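You operate a simulated robot arm through the tools that you are given. There is no shell and no other tool. Be economical: measure what you need, move in short steps, check, and stop when the job is done.

You are at the controls of a simulated robot arm. One attempt, no reset.

Task
Push the green hose on the hose tail, tighten its clamp, open the yellow valve.
Fine: the clamp's pointer ends in the green; the valve opens last.

The check looks at the end state, three seconds after you hand in, the way a careful person would. Anything else that was tipped, shoved, dropped, spilled or broken makes it a failure.

Robot
A 7-joint arm with a two-finger parallel gripper, fixed in place. Base frame: the origin is at the foot of the arm, x ahead of it, y to its left, z up; the work surface is at about z = 0.72. Readings come in m, degrees, newtons and seconds.
With the tool pointing down near the work surface it reaches from about 0.28 to 0.68 m from the base axis. Its first joint turns from -66.0 to 66.0 degrees. Payload 1.57 kg.
Tool frame: the origin (TCP) lies between the finger pads and is the grasp point; the fingertips stand 0.03 m ahead of it; z points along the fingers, y is the line along which they close. Largest opening 0.11 m; finger width 0.024, thickness 0.012; the body of the gripper, 0.048 by 0.112 m, starts 0.078 m behind the TCP.
Orientation is that of the tool frame in the base frame, as [roll, pitch, yaw] about the fixed x, y, z axes, in that order (R = Rz(yaw) Ry(pitch) Rx(roll)). With the fingers straight down and closing along the base's y, the tool's x points along the base's -x, its y along +y and its z along -z.

Tools
- The arm moves only by the tool drive_tool. Its argument "plan" is one flat list of numbers, 7 for each row, row after row: the turn, a rotation vector about the tool's x, y, z in degrees, then the shift along the tool's x, y, z in m, then the closure, from 0 (fully open) to 1 (shut). In form: [wx, wy, wz, x, y, z, claw, wx, wy, wz, x, y, z, claw, ...]. A call has 1 to 12 rows; each row shifts and turns the commanded pose from where the row before left it, along the tool's axes as they then stand. Each row takes 0.2 s and may step no farther than 0.05 m and 8.6 degrees from the row before; otherwise, or with a gripper value out of range, the whole call is refused. Where a pose cannot be reached the arm comes as near as it can. A force on the tool above 40 N (or 10 N above the force at the start of the call, whichever is more), or a blocked arm, ends the call early, and 0.2 s more pass. Each finger travels about 0.108 m/s and halts on what it meets, pressing with about 35 N; the grip force reading is that of the motor and also rises with nothing between the fingers. The clock runs only during rows and for 0.2 s after the last one: add rows that do not move to give the fingers time. The reply holds the time, the measured pose of the TCP, the force on the tool along the base axes, the opening and the grip force, in the units named above and with some noise.
- Cameras (640 x 400 px; columns grow to the right, rows downward): "scene" is fixed at [0.1602, -0.3858, 1.4102]; the picture's right is [0.82, -0.57, 0.00], its down [-0.31, -0.44, -0.84] and it looks along [0.48, 0.69, -0.54] (base axes); focal length 319 px, centre (320, 200). "wrist" rides on the gripper at [0.07, 0.016, -0.141] in the tool frame; the picture's right is [-0.23, 0.97, 0.00], its down [-0.86, -0.20, -0.48] and it looks along [-0.47, -0.11, 0.88] (tool axes); focal length 222 px, centre (320, 200). There is no depth. A picture from a camera that has moved, and an enlarged one, comes with that camera's place and axes in the base frame and with its lens.
- camera(camera): a new picture of that camera. It takes no simulated time.
- enlarge(camera, box): a new picture of the part [left, top, right, bottom] of that camera's present view, enlarged. It takes no simulated time.
- finish_job(): hands the job in; it is judged then, once.

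Go step by step. Nothing tells you positions but the pictures and the camera data: compare them with the known pose of the tool, close in by small moves and look again before you grip or let go. The budget is 120 turns and 76 pictures, counting those below and the enlarged ones. Unless the task says otherwise, let go and move clear before handing in, and close with one line.

The tools are called as name(argument=value, ...) on one line, values as JSON. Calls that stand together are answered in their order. drive_tool: Moves the arm, as the interface text tells. Its arguments: {"type":"object","properties":{"plan":{"type":"array"}},"required":["plan"]} The other tools are called the same way: camera (camera) takes a picture; enlarge (camera, box) takes an enlarged picture of a part of a camera's view; finish_job () hands the job in.

At the start:

```text
t: 0.0
ee_pos: [0.3749, 0.2242, 1.1411]
ee_rot: [-180.0, 0.0, 180.0]
contact_force: [0.7, -0.2, -0.1]
finger_gap: 0.1099
grasp_force: 0.0
```

scene: 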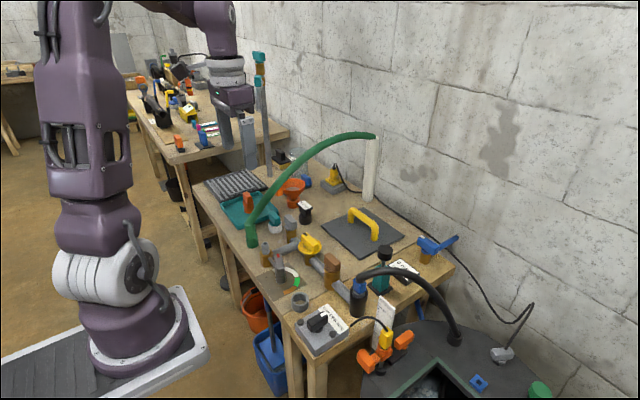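
wrist: 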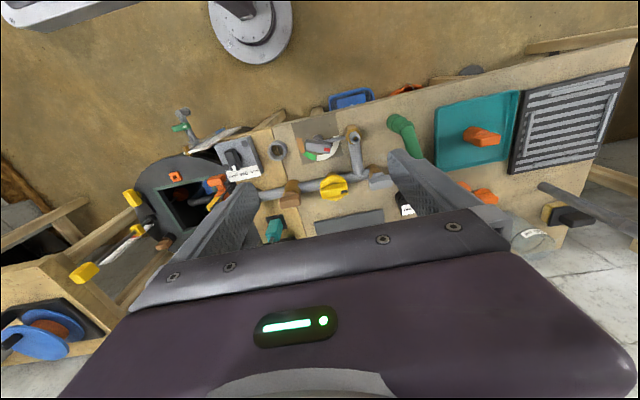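

I see a bench with a green hose arching from a post, a pipe with a yellow valve, and a hose tail with a clamp and gauge sector. I'll enlarge these areas first.

enlarge(camera="scene", box=[220, 180, 380, 300])

enlarge(camera="wrist", box=[220, 80, 460, 240])

enlarge(camera="scene", box=[220, 110, 460, 340])

```text
3.33 times, centred on (300, 240) of scene
camera zoom: at [0.1602, -0.3858, 1.4102], right [0.82, -0.57, 0.0], down [-0.31, -0.44, -0.84], along [0.48, 0.69, -0.54], focal length 1063 px, centre (387, 67)
```

zoom: 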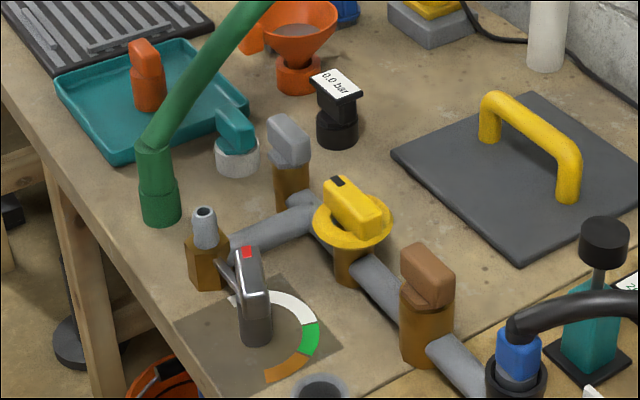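

```text
2.50 times, centred on (340, 160) of wrist
camera zoom: at [0.304, 0.2395, 1.2822], right [0.23, 0.97, 0.0], down [0.86, -0.2, 0.48], along [0.47, -0.11, -0.88], focal length 555 px, centre (270, 300)
```

zoom: 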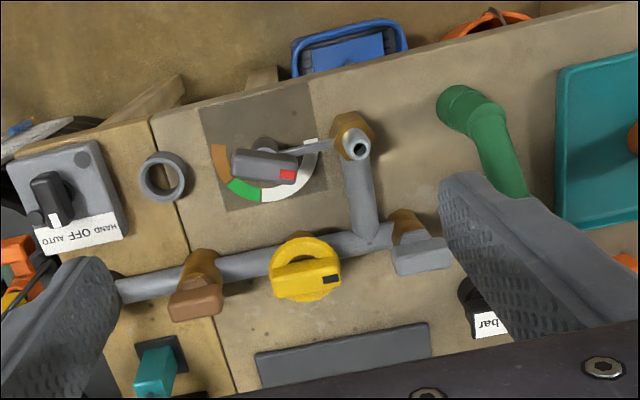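

```text
1.74 times, centred on (340, 225) of scene
camera zoom: at [0.1602, -0.3858, 1.4102], right [0.82, -0.57, 0.0], down [-0.31, -0.44, -0.84], along [0.48, 0.69, -0.54], focal length 555 px, centre (285, 156)
```

zoom: 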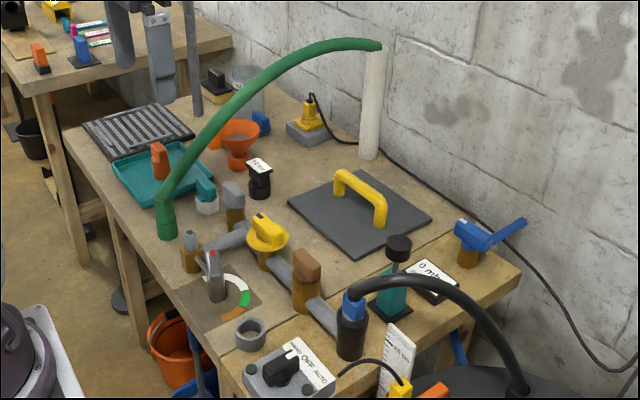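

The hose end is near (0.43, 0.39, 0.74), the tail top near (0.435, 0.285, 0.80) and the clamp knob near (0.43, 0.20). I'll lower the arm for a closer view.

drive_tool(plan=[0, 0, 0, 0.03, 0, 0.05, 0, 0, 0, 0, 0.03, 0, 0.04, 0, 0, 0, 0, 0.0, 0, 0.05, 0])

camera(camera="wrist")

enlarge(camera="scene", box=[290, 215, 370, 295])

```text
refused: row 1 steps farther than a row can; nothing moved
```

```text
70 pictures are left
camera wrist: at [0.304, 0.2395, 1.2822], right [0.23, 0.97, 0.0], down [0.86, -0.2, 0.48], along [0.47, -0.11, -0.88], focal length 222 px, centre (320, 200)
```

wrist: 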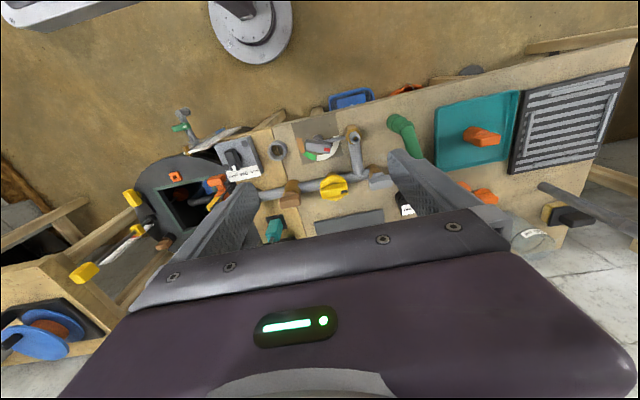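

```text
5.00 times, centred on (330, 255) of scene
camera zoom: at [0.1602, -0.3858, 1.4102], right [0.82, -0.57, 0.0], down [-0.31, -0.44, -0.84], along [0.48, 0.69, -0.54], focal length 1595 px, centre (270, -75)
```

zoom: 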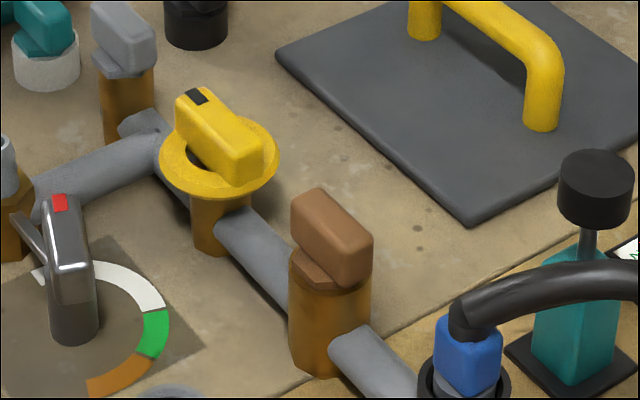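

The first call was refused for step size. I'll move in smaller steps to bring the wrist camera closer.

drive_tool(plan=[0, 0, 0, 0.02, 0, 0.045, 0, 0, 0, 0, 0.02, 0, 0.045, 0, 0, 0, 0, 0.02, 0, 0.04, 0, 0, 0, 0, 0, 0, 0.04, 0])

camera(camera="wrist")

```text
t: 1.0
ee_pos: [0.314, 0.225, 0.9705]
ee_rot: [-179.9, 0.0, -180.0]
contact_force: [1.2, 0.4, 0.8]
finger_gap: 0.11
grasp_force: 0.1
```

```text
68 pictures are left
camera wrist: at [0.244, 0.2399, 1.1108], right [0.23, 0.97, 0.0], down [0.86, -0.2, 0.48], along [0.47, -0.11, -0.88], focal length 222 px, centre (320, 200)
```

wrist: 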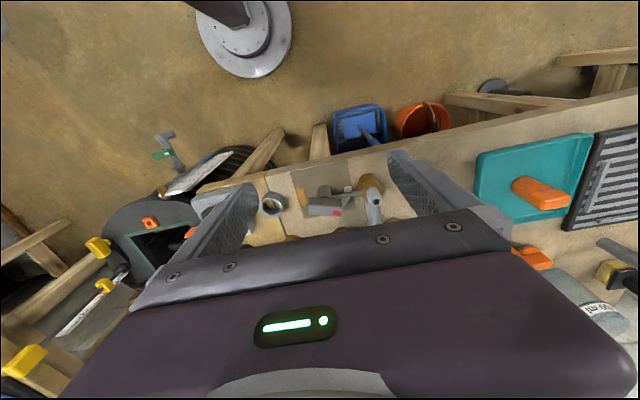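

The gripper body hides the lower part of the view, so I need to be farther out in x. I'll move forward.

drive_tool(plan=[0, 0, 0, -0.045, 0, -0.01, 0, 0, 0, 0, -0.045, 0, 0, 0, 0, 0, 0, -0.045, 0, 0, 0, 0, 0, 0, -0.045, 0, 0, 0])

camera(camera="wrist")

```text
t: 2.0
ee_pos: [0.4961, 0.2261, 0.9776]
ee_rot: [-179.9, -0.1, -179.8]
contact_force: [0.1, 0.1, -0.9]
finger_gap: 0.1101
grasp_force: 0.0
```

```text
67 pictures are left
camera wrist: at [0.425, 0.2401, 1.1187], right [0.23, 0.97, 0.0], down [0.86, -0.2, 0.48], along [0.47, -0.11, -0.88], focal length 222 px, centre (320, 200)
```

wrist: 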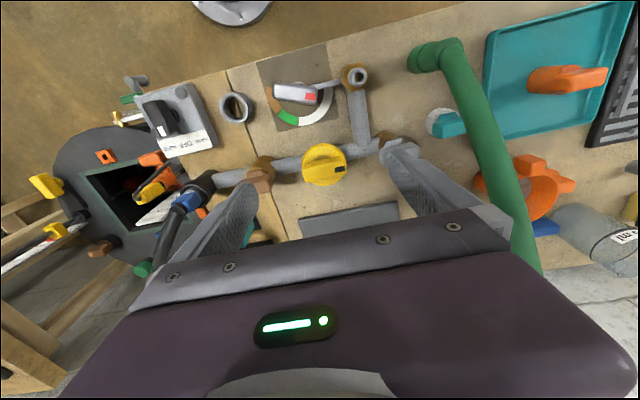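

The clamp dial, tail, valve and hose end are now all visible. I'll enlarge this view.

enlarge(camera="wrist", box=[250, 40, 410, 200])

enlarge(camera="wrist", box=[340, 20, 540, 145])

```text
2.50 times, centred on (330, 120) of wrist
camera zoom: at [0.425, 0.2401, 1.1187], right [0.23, 0.97, 0.0], down [0.86, -0.2, 0.48], along [0.47, -0.11, -0.88], focal length 555 px, centre (295, 400)
```

zoom: 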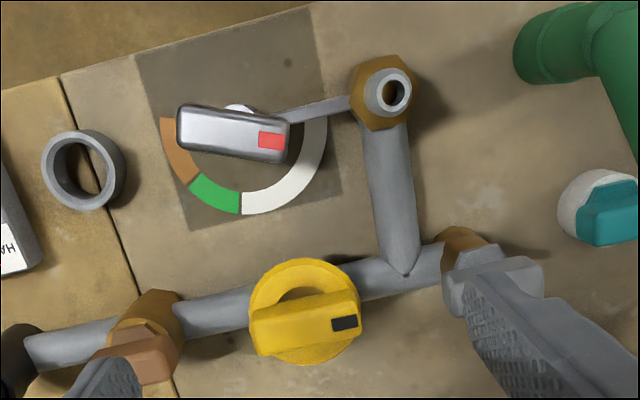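

```text
3.20 times, centred on (440, 82) of wrist
camera zoom: at [0.425, 0.2401, 1.1187], right [0.23, 0.97, 0.0], down [0.86, -0.2, 0.48], along [0.47, -0.11, -0.88], focal length 711 px, centre (-64, 576)
```

zoom: 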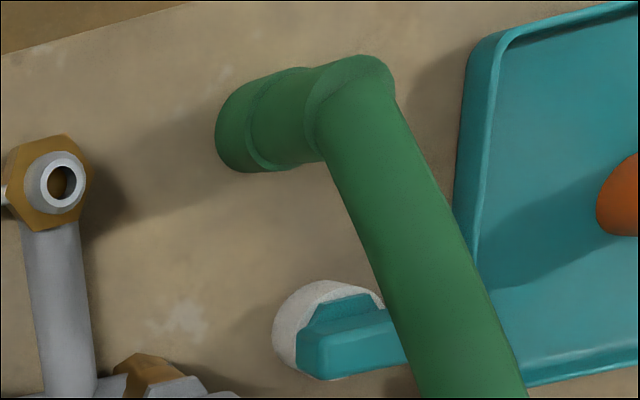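

The sleeve stands vertical near (0.43, 0.375), from z≈0.74 to 0.84, and then leans off toward +x. I'll approach from the robot side with the tool tilted about 40° so the hose clears the palm.

drive_tool(plan=[0, 0, 0, 0.029, 0.0298, 0, 0.3, 0, 0, 0, 0.029, 0.0298, 0, 0.3, 0, 0, 0, 0.029, 0.0298, 0, 0.3, 0, 0, 0, 0.029, 0.0298, 0, 0.3, 0, 0, 0, 0.029, 0.0298, 0, 0.3, 0, -8, 0, 0, 0, 0, 0.3, 0, -8, 0, 0, 0, 0, 0.3, 0, -8, 0, 0, 0, 0, 0.3, 0, -8, 0, 0, 0, 0, 0.3, 0, -8, 0, 0, 0, 0, 0.3])

camera(camera="wrist")

enlarge(camera="scene", box=[200, 110, 360, 290])

```text
t: 4.2
ee_pos: [0.3494, 0.3731, 0.9806]
ee_rot: [-180.0, 40.1, -179.8]
contact_force: [-1.5, -0.6, 0.1]
finger_gap: 0.0772
grasp_force: 0.0
```

```text
64 pictures are left
camera wrist: at [0.2043, 0.3881, 1.0438], right [0.17, 0.97, 0.15], down [0.35, -0.2, 0.92], along [0.92, -0.11, -0.37], focal length 222 px, centre (320, 200)
```

wrist: 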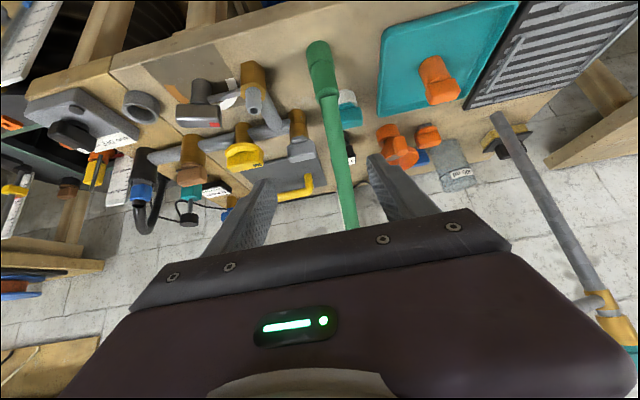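

```text
2.22 times, centred on (280, 200) of scene
camera zoom: at [0.1602, -0.3858, 1.4102], right [0.82, -0.57, 0.0], down [-0.31, -0.44, -0.84], along [0.48, 0.69, -0.54], focal length 709 px, centre (409, 200)
```

zoom: 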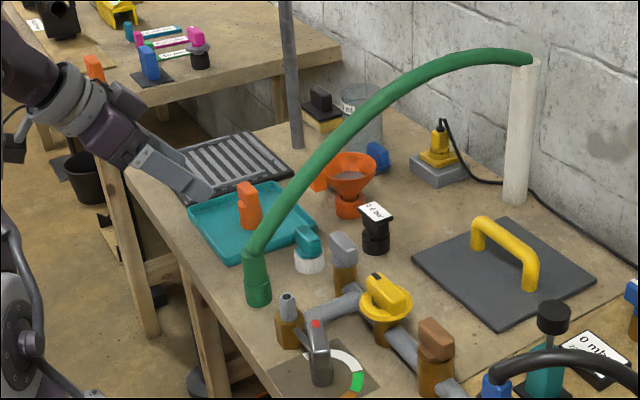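

I'll enlarge the hose end in this tilted view to refine its position.

enlarge(camera="wrist", box=[230, 20, 390, 140])

enlarge(camera="scene", box=[235, 190, 295, 260])

```text
3.33 times, centred on (310, 80) of wrist
camera zoom: at [0.2043, 0.3881, 1.0438], right [0.17, 0.97, 0.15], down [0.35, -0.2, 0.92], along [0.92, -0.11, -0.37], focal length 740 px, centre (353, 600)
```

zoom: 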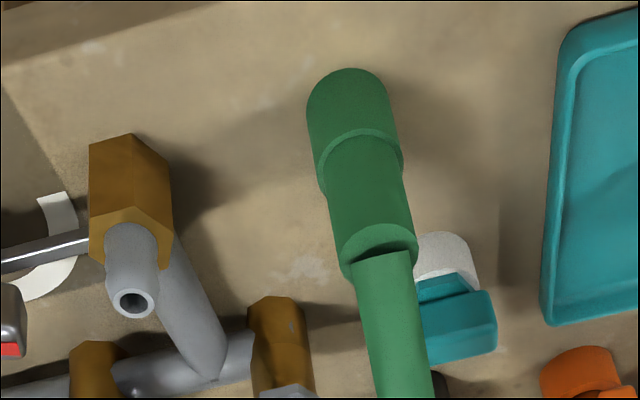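

```text
5.71 times, centred on (265, 225) of scene
camera zoom: at [0.1602, -0.3858, 1.4102], right [0.82, -0.57, 0.0], down [-0.31, -0.44, -0.84], along [0.48, 0.69, -0.54], focal length 1823 px, centre (634, 57)
```

zoom: 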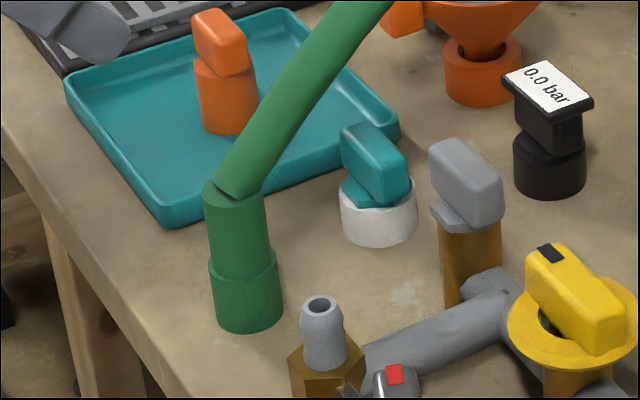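

The sleeve stands on the bench at (0.435, 0.395), from z 0.72 to 0.805. The tail top is at (0.4355, 0.287, 0.80). I'll line up and stop about 7 cm short.

drive_tool(plan=[0, 0, 0, 0.03, 0.0105, 0.02, 0.3, 0, 0, 0, 0.0294, 0.0105, 0.02, 0.3, 0, 0, 0, 0, 0, 0.045, 0.3, 0, 0, 0, 0, 0, 0.045, 0.3, 0, 0, 0, 0, 0, 0, 0.3])

camera(camera="wrist")

enlarge(camera="scene", box=[200, 170, 300, 270])

```text
t: 5.4
ee_pos: [0.3869, 0.3959, 0.8412]
ee_rot: [180.0, 40.1, -180.0]
contact_force: [-0.1, 0.0, -0.6]
finger_gap: 0.0771
grasp_force: 0.1
```

```text
60 pictures are left
camera wrist: at [0.2423, 0.4115, 0.904], right [0.17, 0.97, 0.15], down [0.35, -0.2, 0.92], along [0.92, -0.11, -0.37], focal length 222 px, centre (320, 200)
```

wrist: 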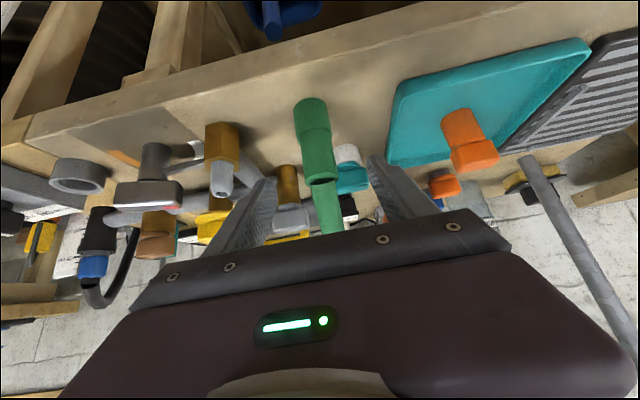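

```text
4.00 times, centred on (250, 220) of scene
camera zoom: at [0.1602, -0.3858, 1.4102], right [0.82, -0.57, 0.0], down [-0.31, -0.44, -0.84], along [0.48, 0.69, -0.54], focal length 1276 px, centre (600, 120)
```

zoom: 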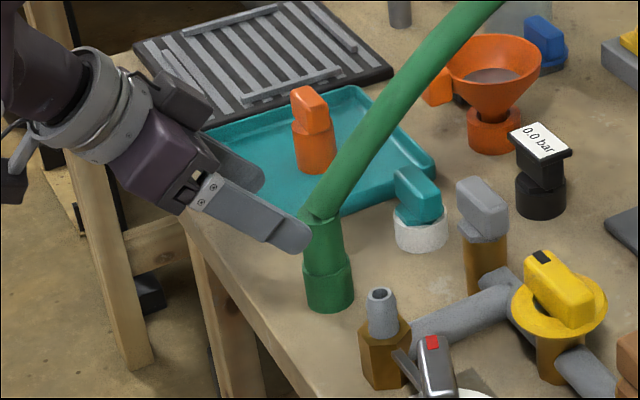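

The sleeve is centred between the fingers. I'll advance the last 7 cm and close.

drive_tool(plan=[0, 0, 0, 0, 0, 0.037, 0.3, 0, 0, 0, 0, 0, 0.037, 0.3, 0, 0, 0, 0, 0, 0, 0.3, 0, 0, 0, 0, 0, 0, 1, 0, 0, 0, 0, 0, 0, 1, 0, 0, 0, 0, 0, 0, 1])

enlarge(camera="scene", box=[200, 170, 300, 270])

```text
t: 6.8
ee_pos: [0.4336, 0.3963, 0.7877]
ee_rot: [-179.9, 40.1, -179.9]
contact_force: [4.4, -2.0, 3.5]
finger_gap: 0.0321
grasp_force: 35.3
```

```text
4.00 times, centred on (250, 220) of scene
camera zoom: at [0.1602, -0.3859, 1.4101], right [0.82, -0.57, 0.0], down [-0.31, -0.44, -0.84], along [0.48, 0.69, -0.54], focal length 1276 px, centre (600, 120)
```

zoom: 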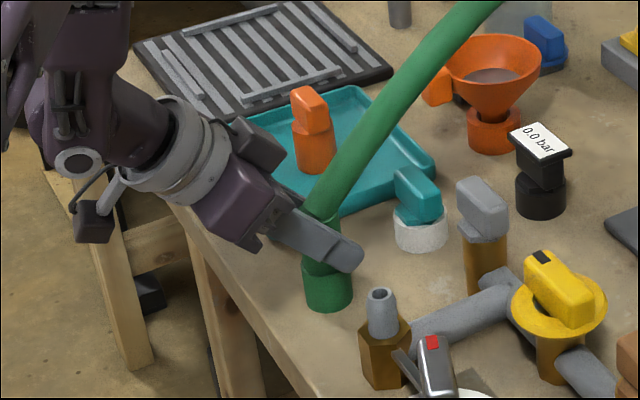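

The sleeve is gripped at 0.032 m. I'll lift it straight up by about 12 cm.

drive_tool(plan=[0, 0, 0, -0.0129, 0, -0.0153, 1, 0, 0, 0, -0.0193, 0, -0.023, 1, 0, 0, 0, -0.0193, 0, -0.023, 1, 0, 0, 0, -0.0193, 0, -0.023, 1, 0, 0, 0, 0, 0, 0, 1])

enlarge(camera="scene", box=[200, 130, 320, 270])

```text
t: 8.0
ee_pos: [0.4344, 0.3954, 0.8954]
ee_rot: [-179.9, 40.0, 179.9]
contact_force: [1.1, -0.4, -1.4]
finger_gap: 0.0324
grasp_force: 35.1
```

```text
2.86 times, centred on (260, 200) of scene
camera zoom: at [0.1602, -0.3858, 1.4102], right [0.82, -0.57, 0.0], down [-0.31, -0.44, -0.84], along [0.48, 0.69, -0.54], focal length 912 px, centre (491, 200)
```

zoom: 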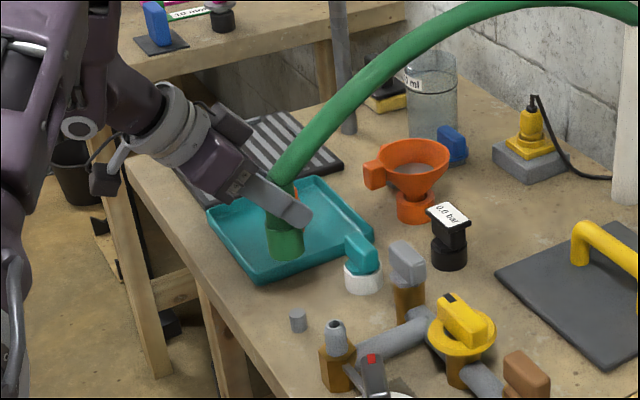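

The lift went cleanly, and the sleeve had been standing on a small parking peg. Next I'll move it sideways to above the tail.

drive_tool(plan=[0, 0, 0, 0, -0.03, 0, 1, 0, 0, 0, 0, -0.03, 0, 1, 0, 0, 0, 0, -0.03, 0, 1, 0, 0, 0, 0, -0.0185, 0, 1, 0, 0, 0, 0, 0, 0, 1])

enlarge(camera="scene", box=[220, 190, 320, 290])

enlarge(camera="wrist", box=[220, 40, 420, 220])

```text
t: 9.2
ee_pos: [0.4342, 0.2846, 0.8955]
ee_rot: [-180.0, 40.0, 180.0]
contact_force: [-1.2, 0.1, -1.0]
finger_gap: 0.0323
grasp_force: 34.9
```

```text
4.00 times, centred on (270, 240) of scene
camera zoom: at [0.1602, -0.3858, 1.4102], right [0.82, -0.57, 0.0], down [-0.31, -0.44, -0.84], along [0.48, 0.69, -0.54], focal length 1276 px, centre (520, 40)
```

zoom: 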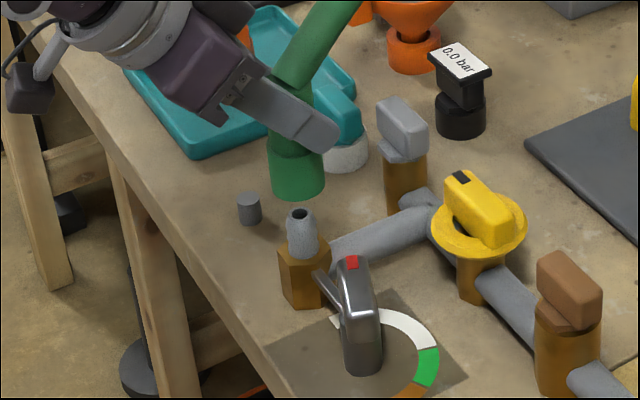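

```text
2.22 times, centred on (320, 130) of wrist
camera zoom: at [0.2896, 0.3009, 0.9588], right [0.17, 0.97, 0.15], down [0.35, -0.2, 0.92], along [0.92, -0.11, -0.37], focal length 494 px, centre (320, 356)
```

zoom: 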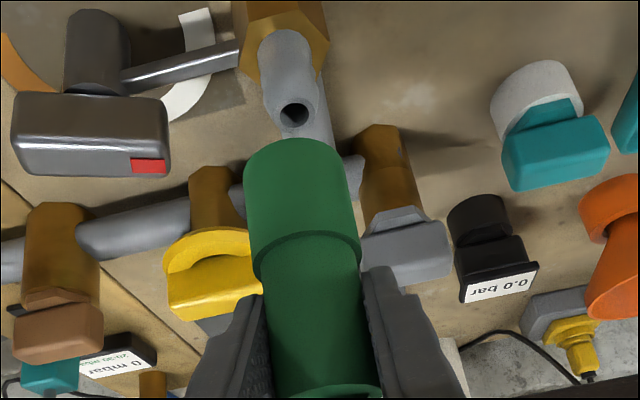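

Both views show the sleeve axis in line with the tail. I'll descend in small steps while watching the force.

drive_tool(plan=[0, 0, 0, 0.0064, 0, 0.0077, 1, 0, 0, 0, 0.0064, 0, 0.0077, 1, 0, 0, 0, 0.0064, 0, 0.0077, 1, 0, 0, 0, 0.0, 0, 0, 1])

enlarge(camera="scene", box=[220, 190, 320, 290])

enlarge(camera="wrist", box=[220, 40, 420, 220])

```text
t: 10.2
ee_pos: [0.4359, 0.2853, 0.867]
ee_rot: [-180.0, 39.9, 180.0]
contact_force: [0.2, 0.8, -0.9]
finger_gap: 0.0321
grasp_force: 34.9
```

```text
4.00 times, centred on (270, 240) of scene
camera zoom: at [0.1602, -0.3858, 1.4102], right [0.82, -0.57, 0.0], down [-0.31, -0.44, -0.84], along [0.48, 0.69, -0.54], focal length 1276 px, centre (520, 40)
```

zoom: 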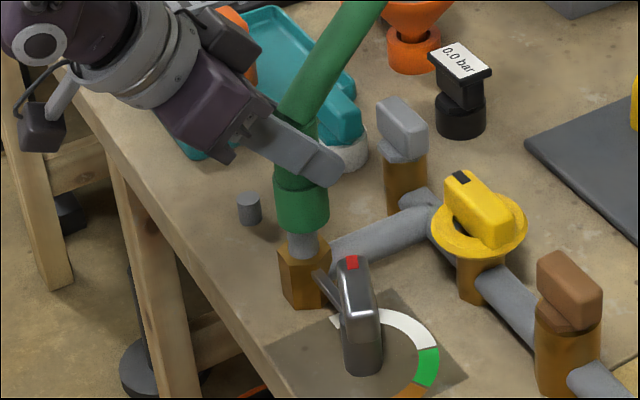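

```text
2.22 times, centred on (320, 130) of wrist
camera zoom: at [0.2905, 0.3003, 0.9295], right [0.17, 0.97, 0.15], down [0.35, -0.2, 0.92], along [0.92, -0.11, -0.37], focal length 494 px, centre (320, 356)
```

zoom: 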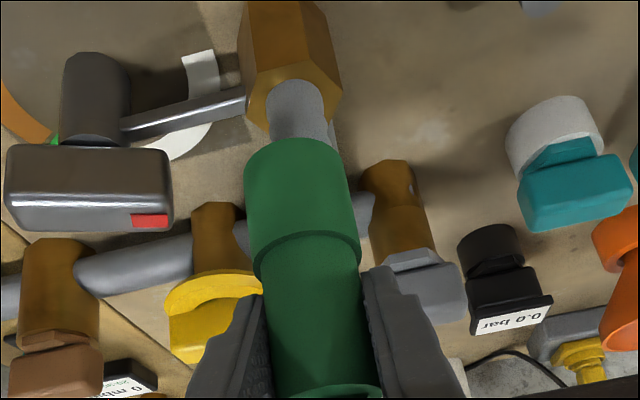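

The sleeve mouth is now at the spigot top and still aligned. I'll keep lowering slowly.

drive_tool(plan=[0, 0, 0, 0.0039, 0, 0.0046, 1, 0, 0, 0, 0.0039, 0, 0.0046, 1, 0, 0, 0, 0.0, 0, 0, 1])

enlarge(camera="scene", box=[220, 190, 320, 290])

```text
t: 11.0
ee_pos: [0.435, 0.2889, 0.856]
ee_rot: [179.6, 40.1, 180.0]
contact_force: [-1.8, 14.3, 9.6]
finger_gap: 0.0321
grasp_force: 34.8
```

```text
4.00 times, centred on (270, 240) of scene
camera zoom: at [0.16, -0.3856, 1.4102], right [0.82, -0.57, 0.0], down [-0.31, -0.44, -0.84], along [0.48, 0.69, -0.54], focal length 1276 px, centre (520, 40)
```

zoom: 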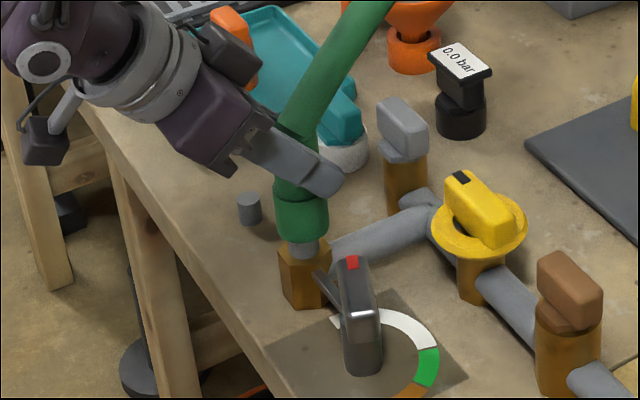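

The side force of +14 N in y shows the sleeve is centring itself on the tail about 4 mm farther over. I'll shift +y by 4 mm and carry on down.

drive_tool(plan=[0, 0, 0, 0, 0.0045, 0, 1, 0, 0, 0, 0.0026, 0, 0.0031, 1, 0, 0, 0, 0.0026, 0, 0.0031, 1, 0, 0, 0, 0.0, 0, 0, 1])

```text
t: 12.0
ee_pos: [0.435, 0.2901, 0.8473]
ee_rot: [-180.0, 40.0, 180.0]
contact_force: [0.4, -0.1, -1.5]
finger_gap: 0.0323
grasp_force: 35.5
```

Side force is now zero and the sleeve is sliding on. I'll continue to the seat.

drive_tool(plan=[0, 0, 0, 0.0026, 0, 0.0031, 1, 0, 0, 0, 0.0026, 0, 0.0031, 1, 0, 0, 0, 0.0, 0, 0, 1])

enlarge(camera="scene", box=[220, 190, 320, 290])

enlarge(camera="wrist", box=[220, 40, 420, 220])

```text
t: 12.8
ee_pos: [0.4345, 0.2904, 0.8392]
ee_rot: [-180.0, 40.0, 180.0]
contact_force: [-0.6, -0.1, -0.5]
finger_gap: 0.0323
grasp_force: 34.8
```

```text
4.00 times, centred on (270, 240) of scene
camera zoom: at [0.1602, -0.3858, 1.4102], right [0.82, -0.57, 0.0], down [-0.31, -0.44, -0.84], along [0.48, 0.69, -0.54], focal length 1276 px, centre (520, 40)
```

zoom: 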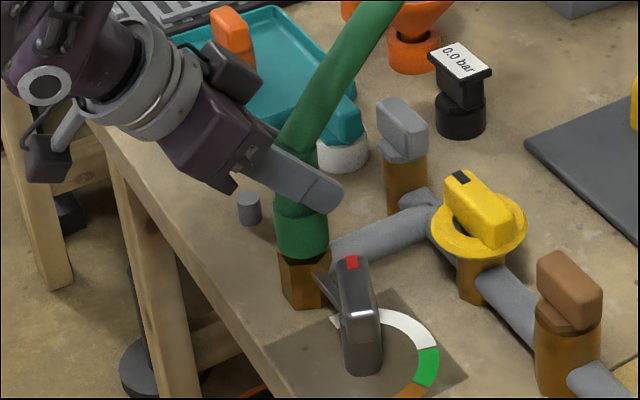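

```text
2.22 times, centred on (320, 130) of wrist
camera zoom: at [0.2904, 0.3053, 0.9018], right [0.17, 0.97, 0.15], down [0.35, -0.2, 0.92], along [0.92, -0.11, -0.37], focal length 494 px, centre (320, 356)
```

zoom: 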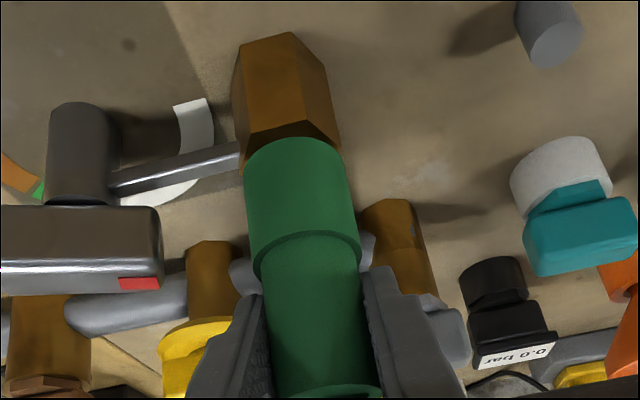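

It looks nearly seated, so I'll press down in 2–3 mm steps until the force shows the bottom.

drive_tool(plan=[0, 0, 0, 0.0019, 0, 0.0023, 1, 0, 0, 0, 0.0019, 0, 0.0023, 1, 0, 0, 0, 0.0019, 0, 0.0023, 1, 0, 0, 0, 0.0, 0, 0, 1])

enlarge(camera="scene", box=[240, 220, 300, 280])

```text
t: 13.7
ee_pos: [0.4346, 0.2898, 0.8326]
ee_rot: [180.0, 40.2, -179.9]
contact_force: [-7.4, -5.3, 12.4]
finger_gap: 0.0324
grasp_force: 34.9
stopped in row 4: the force on the tool passed its limit (the readings are from after the stop); the commanded pose is now the measured one
```

```text
6.67 times, centred on (270, 250) of scene
camera zoom: at [0.1598, -0.386, 1.4101], right [0.82, -0.57, 0.0], down [-0.31, -0.44, -0.84], along [0.48, 0.69, -0.54], focal length 2127 px, centre (653, -133)
```

zoom: 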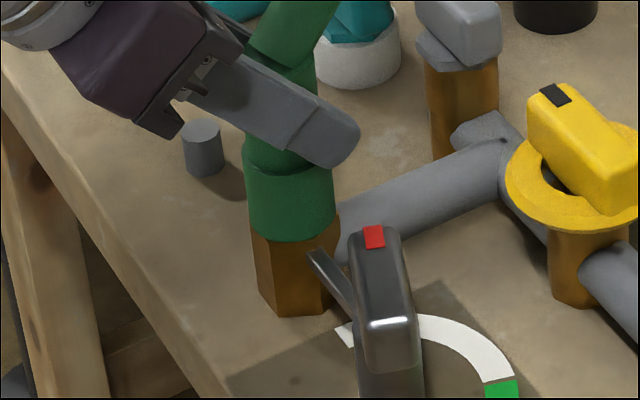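

The sleeve is seated on the hex shoulder. I'll open slightly, staying clear of the knob, and back out along the tool axis.

drive_tool(plan=[0, 0, 0, 0, 0, 0, 0.55, 0, 0, 0, 0, 0, 0, 0.55, 0, 0, 0, 0, 0, -0.02, 0.55, 0, 0, 0, 0, 0, -0.04, 0.55, 0, 0, 0, 0, 0, -0.04, 0.55, 0, 0, 0, 0, 0, 0, 0.55])

enlarge(camera="scene", box=[230, 180, 350, 300])

camera(camera="wrist")

```text
t: 15.1
ee_pos: [0.3711, 0.2918, 0.9113]
ee_rot: [179.9, 40.3, -180.0]
contact_force: [-0.4, 0.3, 0.3]
finger_gap: 0.0494
grasp_force: 0.1
```

```text
3.33 times, centred on (290, 240) of scene
camera zoom: at [0.1602, -0.3858, 1.4102], right [0.82, -0.57, 0.0], down [-0.31, -0.44, -0.84], along [0.48, 0.69, -0.54], focal length 1063 px, centre (420, 67)
```

zoom: 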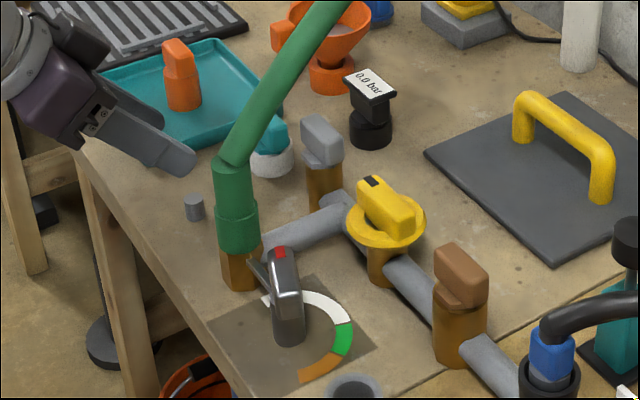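

```text
47 pictures are left
camera wrist: at [0.2247, 0.3063, 0.9729], right [0.17, 0.97, 0.15], down [0.34, -0.2, 0.92], along [0.92, -0.11, -0.37], focal length 222 px, centre (320, 200)
```

wrist: 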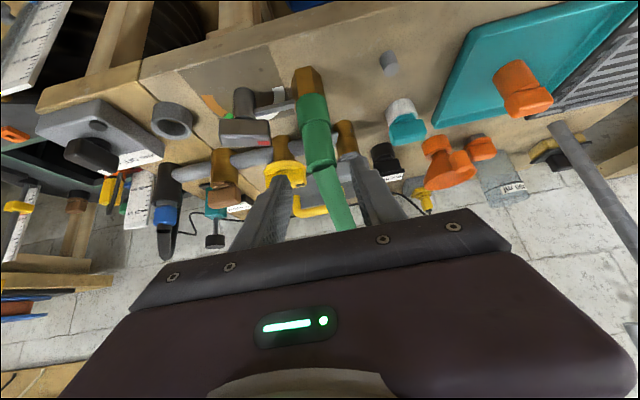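

The hose stays on the tail. The knob bar is centred near (0.431, 0.204) with its top at z≈0.80. The pointer is at about 71° and the green centre at about −38°, so it needs roughly 109° clockwise from above. I'll straighten the tool and turn it to match the bar.

drive_tool(plan=[0, 0, 0, -0.0129, -0.0293, -0.0153, 0.4, 0, 0, 0, -0.0129, -0.0293, -0.0153, 0.4, 0, 0, 0, -0.0129, -0.0293, -0.0153, 0.4, 0, 8, 0, 0, 0, 0, 0.4, 0, 8, 0, 0, 0, 0, 0.4, 0, 8, 0, 0, 0, 0, 0.4, 0, 8, 0, 0, 0, 0, 0.4, 0, 8.2, 0, 0, 0, 0, 0.4, 0, 0, 0, 0, 0, 0, 0.4])

drive_tool(plan=[0, 0, -8, 0, 0, 0, 0.4, 0, 0, -8, 0, 0, 0, 0.4, 0, 0, -8, 0, 0, 0, 0.4, 0, 0, -8, 0, 0, 0, 0.4, 0, 0, -8, 0, 0, 0, 0.4, 0, 0, -8, 0, 0, 0, 0.4, 0, 0, -8, 0, 0, 0, 0.4, 0, 0, -8, 0, 0, 0, 0.4, 0, 0, -7, 0, 0, 0, 0.4, 0, 0, 0, 0, 0, 0, 0.4])

camera(camera="wrist")

```text
t: 17.1
ee_pos: [0.3944, 0.242, 0.9723]
ee_rot: [179.9, -0.2, -179.9]
contact_force: [0.6, 0.9, 0.1]
finger_gap: 0.0658
grasp_force: 0.0
out of reach, approached as far as the arm can: row 2, 3
```

```text
t: 19.3
ee_pos: [0.3933, 0.2425, 0.9733]
ee_rot: [-180.0, 0.1, -108.8]
contact_force: [-0.2, -0.1, -0.4]
finger_gap: 0.0662
grasp_force: 0.1
```

```text
46 pictures are left
camera wrist: at [0.3554, 0.1807, 1.1127], right [-0.85, 0.53, 0.0], down [0.46, 0.75, 0.48], along [0.25, 0.41, -0.88], focal length 222 px, centre (320, 200)
```

wrist: 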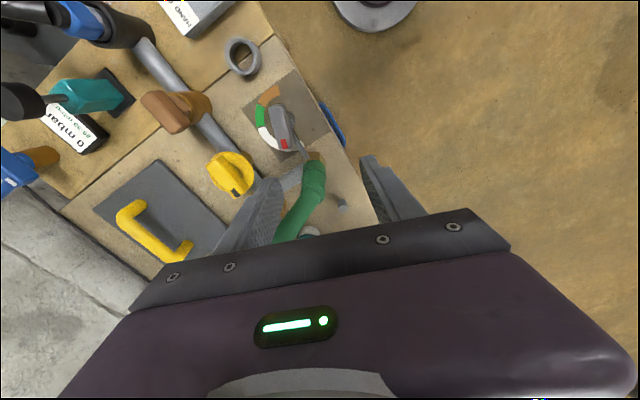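

The tool is vertical with yaw −109°. I'll enlarge this view to refine the knob's centre and angle.

enlarge(camera="wrist", box=[200, 60, 360, 180])

```text
3.33 times, centred on (280, 120) of wrist
camera zoom: at [0.3554, 0.1807, 1.1127], right [-0.85, 0.53, 0.0], down [0.46, 0.75, 0.48], along [0.25, 0.41, -0.88], focal length 740 px, centre (453, 467)
```

zoom: 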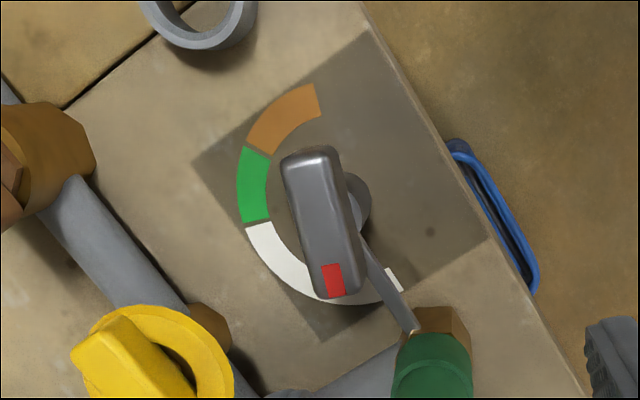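

The knob centre is about (0.4316, 0.203) with the pointer near 67°. I'll move above it and descend to just over the bar.

drive_tool(plan=[0, 0, 3, 0, 0, 0, 0.4, 0, 0, 0, 0.0113, -0.0251, 0.02, 0.4, 0, 0, 0, 0.0113, -0.0251, 0.03, 0.4, 0, 0, 0, 0, 0, 0.035, 0.4, 0, 0, 0, 0, 0, 0.03, 0.4, 0, 0, 0, 0, 0, 0, 0.4])

enlarge(camera="scene", box=[230, 200, 350, 300])

enlarge(camera="wrist", box=[200, 60, 420, 220])

```text
t: 20.7
ee_pos: [0.4348, 0.2007, 0.8589]
ee_rot: [180.0, 0.1, -111.9]
contact_force: [0.2, -0.6, 0.4]
finger_gap: 0.0661
grasp_force: 0.0
```

```text
4.00 times, centred on (290, 250) of scene
camera zoom: at [0.1602, -0.3858, 1.4102], right [0.82, -0.57, 0.0], down [-0.31, -0.44, -0.84], along [0.48, 0.69, -0.54], focal length 1276 px, centre (440, 0)
```

zoom: 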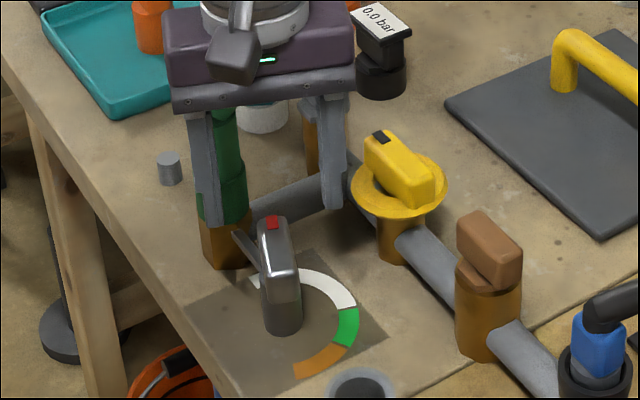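

```text
2.50 times, centred on (310, 140) of wrist
camera zoom: at [0.3923, 0.141, 0.9989], right [-0.82, 0.57, 0.0], down [0.5, 0.72, 0.48], along [0.27, 0.39, -0.88], focal length 555 px, centre (345, 350)
```

zoom: 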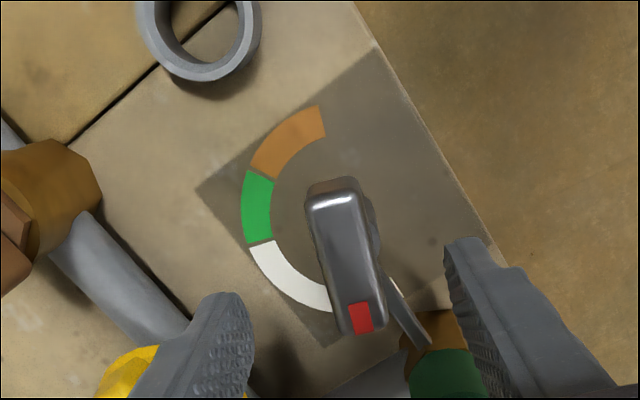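

The bar sits between the fingers with centre about (0.432, 0.200). I'll lower to the bar and close on it.

drive_tool(plan=[0, 0, 0, 0.0007, 0.002, 0.03, 0.4, 0, 0, 0, 0, 0, 0.032, 0.4, 0, 0, 0, 0, 0, 0, 0.4, 0, 0, 0, 0, 0, 0, 1, 0, 0, 0, 0, 0, 0, 1, 0, 0, 0, 0, 0, 0, 1])

enlarge(camera="scene", box=[230, 200, 350, 300])

```text
t: 22.1
ee_pos: [0.4325, 0.2021, 0.7955]
ee_rot: [-180.0, 0.1, -112.0]
contact_force: [32.7, -12.2, -13.9]
finger_gap: 0.0278
grasp_force: 38.4
```

```text
4.00 times, centred on (290, 250) of scene
camera zoom: at [0.161, -0.386, 1.41], right [0.82, -0.57, 0.0], down [-0.31, -0.44, -0.84], along [0.48, 0.69, -0.54], focal length 1276 px, centre (440, 0)
```

zoom: 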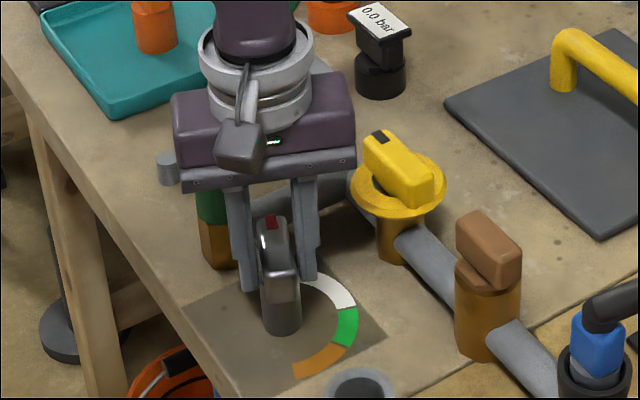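

The force along the closing line shows that only one finger is touching. I'll shift about 3.5 mm to centre.

drive_tool(plan=[0, 0, 0, 0, -0.002, 0, 1, 0, 0, 0, 0, -0.0015, 0, 1, 0, 0, 0, 0, 0, 0, 1])

```text
t: 22.9
ee_pos: [0.4328, 0.2015, 0.7954]
ee_rot: [-180.0, 0.0, -111.8]
contact_force: [18.6, -8.0, -8.7]
finger_gap: 0.0278
grasp_force: 37.6
```

The gap hasn't changed, so both fingers are gripping and the remaining force is arm offset. I'll shift a little more to relieve it.

drive_tool(plan=[0, 0, 0, 0, -0.002, 0, 1, 0, 0, 0, 0, -0.002, 0, 1, 0, 0, 0, 0, 0, 0, 1])

```text
t: 23.9
ee_pos: [0.4334, 0.2015, 0.7947]
ee_rot: [179.7, 0.0, -111.7]
contact_force: [-6.5, -2.0, 13.3]
finger_gap: 0.0277
grasp_force: 37.9
stopped in row 3: the force on the tool passed its limit (the readings are from after the stop); the commanded pose is now the measured one
```

The call stopped on a force spike but the reading is low now. I'll check it with a null row and a picture.

drive_tool(plan=[0, 0, 0, 0, 0, 0, 1])

enlarge(camera="wrist", box=[220, 40, 420, 220])

```text
t: 24.3
ee_pos: [0.4332, 0.2019, 0.7957]
ee_rot: [179.7, 0.0, -111.6]
contact_force: [-8.4, -0.5, 19.8]
finger_gap: 0.0278
grasp_force: 38.1
```

```text
2.22 times, centred on (320, 130) of wrist
camera zoom: at [0.3931, 0.1415, 0.936], right [-0.82, 0.57, 0.0], down [0.5, 0.72, 0.48], along [0.27, 0.39, -0.88], focal length 494 px, centre (320, 356)
```

zoom: 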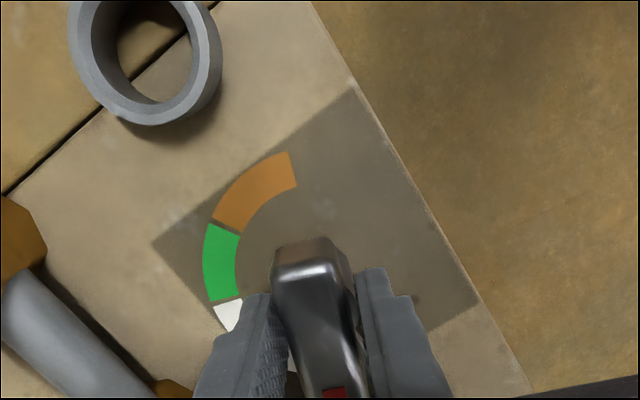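

The grip looks good. I'll start turning clockwise from above and watch the force.

drive_tool(plan=[0, 0, 5, 0, 0, -0.001, 1, 0, 0, 5, 0, 0, 0, 1, 0, 0, 5, 0, 0, 0, 1, 0, 0, 5, 0, 0, 0, 1])

enlarge(camera="wrist", box=[220, 40, 420, 220])

```text
t: 25.3
ee_pos: [0.4322, 0.2032, 0.7963]
ee_rot: [179.6, -0.2, -131.7]
contact_force: [-15.2, 9.7, -21.6]
finger_gap: 0.0276
grasp_force: 37.8
```

```text
2.22 times, centred on (320, 130) of wrist
camera zoom: at [0.3748, 0.1597, 0.9363], right [-0.58, 0.82, 0.01], down [0.72, 0.51, 0.47], along [0.39, 0.28, -0.88], focal length 494 px, centre (320, 356)
```

zoom: 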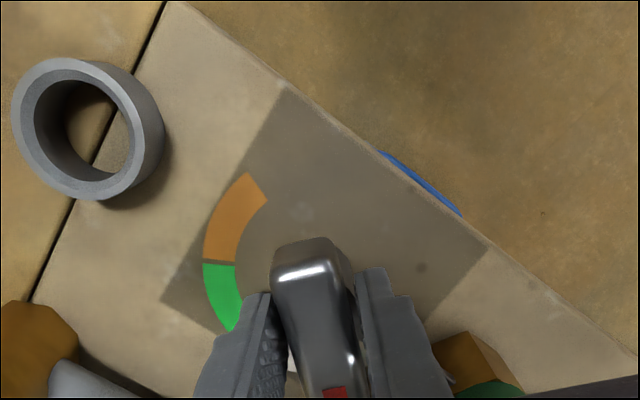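

The knob turns with the gripper. I'll ease the side force a bit and carry on.

drive_tool(plan=[0, 0, 5, 0, 0.0015, 0.0005, 1, 0, 0, 5, 0, 0, 0, 1, 0, 0, 5, 0, 0, 0, 1, 0, 0, 5, 0, 0, 0, 1])

```text
t: 26.3
ee_pos: [0.4322, 0.203, 0.7956]
ee_rot: [179.7, -0.3, -151.8]
contact_force: [-22.2, 13.0, -21.4]
finger_gap: 0.0278
grasp_force: 37.6
```

Side forces are modest but growing, so I'll move toward relief and turn on.

drive_tool(plan=[0, 0, 2, 0.0017, 0.0032, 0.001, 1, 0, 0, 5, 0, 0, 0, 1, 0, 0, 5, 0, 0, 0, 1, 0, 0, 5, 0, 0, 0, 1])

```text
t: 27.3
ee_pos: [0.4313, 0.2034, 0.7953]
ee_rot: [179.8, 0.0, -168.7]
contact_force: [-0.6, -7.5, 20.8]
finger_gap: 0.0274
grasp_force: 38.3
```

The tool has turned 57° so far and the forces are lower. I'll continue.

drive_tool(plan=[0, 0, 4, 0, -0.0005, -0.0008, 1, 0, 0, 4, 0, 0, 0, 1, 0, 0, 4, 0, 0, 0, 1, 0, 0, 4, 0, 0, 0, 1, 0, 0, 4, 0, 0, 0, 1])

camera(camera="wrist")

```text
t: 28.5
ee_pos: [0.4308, 0.2055, 0.7962]
ee_rot: [179.8, -0.2, 171.3]
contact_force: [12.7, 8.3, -17.8]
finger_gap: 0.0278
grasp_force: 38.5
```

```text
39 pictures are left
camera wrist: at [0.3651, 0.2304, 0.9366], right [0.37, 0.93, 0.0], down [0.82, -0.33, 0.47], along [0.44, -0.18, -0.88], focal length 222 px, centre (320, 200)
```

wrist: 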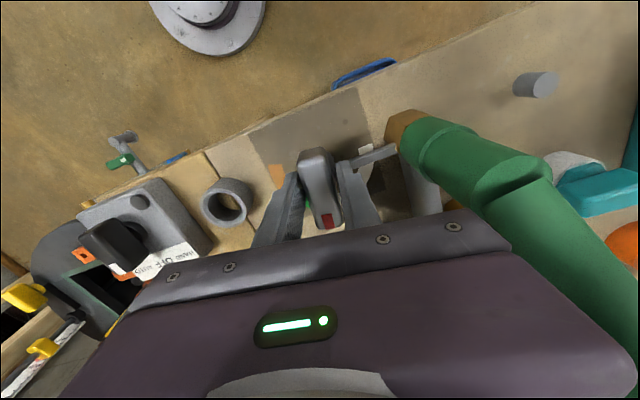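

The pointer is near −9°, with about 29° left to the green centre. I'll continue with slight relief.

drive_tool(plan=[0, 0, 4, -0.0013, 0.0012, 0.0005, 1, 0, 0, 4, 0, 0, 0, 1, 0, 0, 4, 0, 0, 0, 1, 0, 0, 4, 0, 0, 0, 1])

```text
t: 29.5
ee_pos: [0.4332, 0.2072, 0.7954]
ee_rot: [179.9, -0.3, 155.2]
contact_force: [0.8, 6.8, 27.5]
finger_gap: 0.0278
grasp_force: 38.5
```

Now at pointer −25°. I'll turn another 13°.

drive_tool(plan=[0, 0, 3, 0, 0.0, -0.001, 1, 0, 0, 3.5, 0, 0, 0, 1, 0, 0, 3.5, 0, 0, 0, 1, 0, 0, 3.5, 0, 0, 0, 1, 0, 0, 0, 0, 0, 0, 1])

enlarge(camera="scene", box=[230, 200, 350, 300])

enlarge(camera="wrist", box=[220, 80, 420, 240])

```text
t: 30.7
ee_pos: [0.4327, 0.2063, 0.7957]
ee_rot: [-180.0, -0.3, 141.9]
contact_force: [10.0, 30.4, -16.9]
finger_gap: 0.0279
grasp_force: 38.0
```

```text
4.00 times, centred on (290, 250) of scene
camera zoom: at [0.1606, -0.385, 1.4103], right [0.82, -0.57, 0.0], down [-0.31, -0.45, -0.84], along [0.48, 0.69, -0.54], focal length 1276 px, centre (440, 0)
```

zoom: 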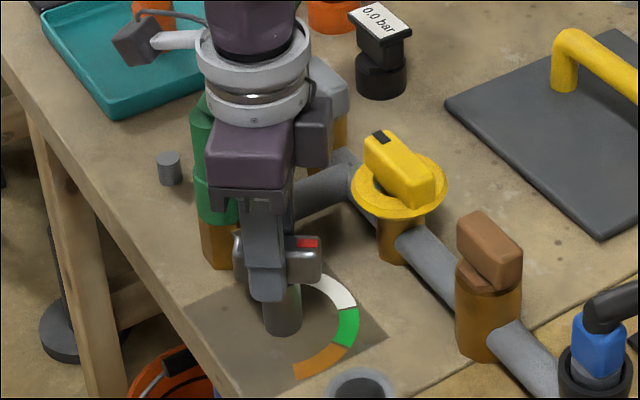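

```text
2.50 times, centred on (320, 160) of wrist
camera zoom: at [0.3874, 0.2612, 0.9365], right [0.78, 0.63, 0.0], down [0.55, -0.69, 0.47], along [0.3, -0.37, -0.88], focal length 555 px, centre (320, 300)
```

zoom: 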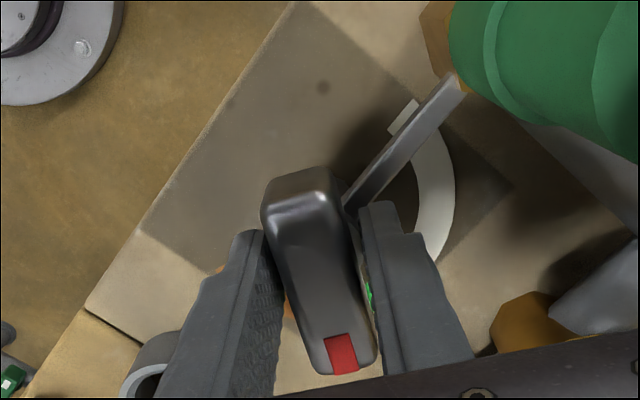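

The pointer should be near −38°, in mid green. I'll relieve the side force, let go and lift straight up.

drive_tool(plan=[0, 0, 0, 0.001, 0.003, 0, 1, 0, 0, 0, 0, 0, 0, 0.55, 0, 0, 0, 0, 0, 0, 0.55, 0, 0, 0, 0, 0, -0.03, 0.55, 0, 0, 0, 0, 0, -0.04, 0.55, 0, 0, 0, 0, 0, -0.04, 0.55, 0, 0, 0, 0, 0, -0.04, 0.55, 0, 0, 0, 0, 0, 0, 0.55])

enlarge(camera="scene", box=[230, 200, 350, 300])

enlarge(camera="wrist", box=[220, 40, 420, 200])

```text
t: 32.5
ee_pos: [0.4331, 0.2098, 0.9461]
ee_rot: [-179.9, -0.3, 141.8]
contact_force: [-0.1, 0.9, 0.9]
finger_gap: 0.0494
grasp_force: 0.1
```

```text
4.00 times, centred on (290, 250) of scene
camera zoom: at [0.1602, -0.3858, 1.4102], right [0.82, -0.57, 0.0], down [-0.31, -0.44, -0.84], along [0.48, 0.69, -0.54], focal length 1276 px, centre (440, 0)
```

zoom: 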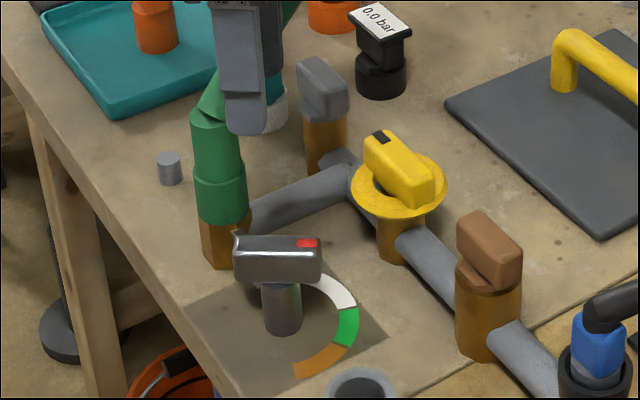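

```text
2.50 times, centred on (320, 120) of wrist
camera zoom: at [0.3887, 0.2641, 1.0868], right [0.78, 0.63, 0.0], down [0.55, -0.69, 0.47], along [0.3, -0.37, -0.88], focal length 555 px, centre (320, 400)
```

zoom: 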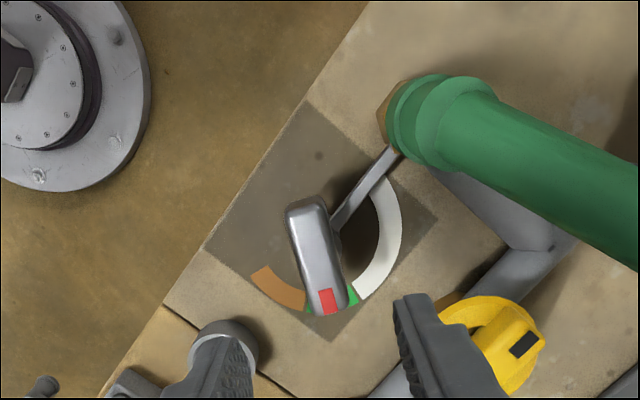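

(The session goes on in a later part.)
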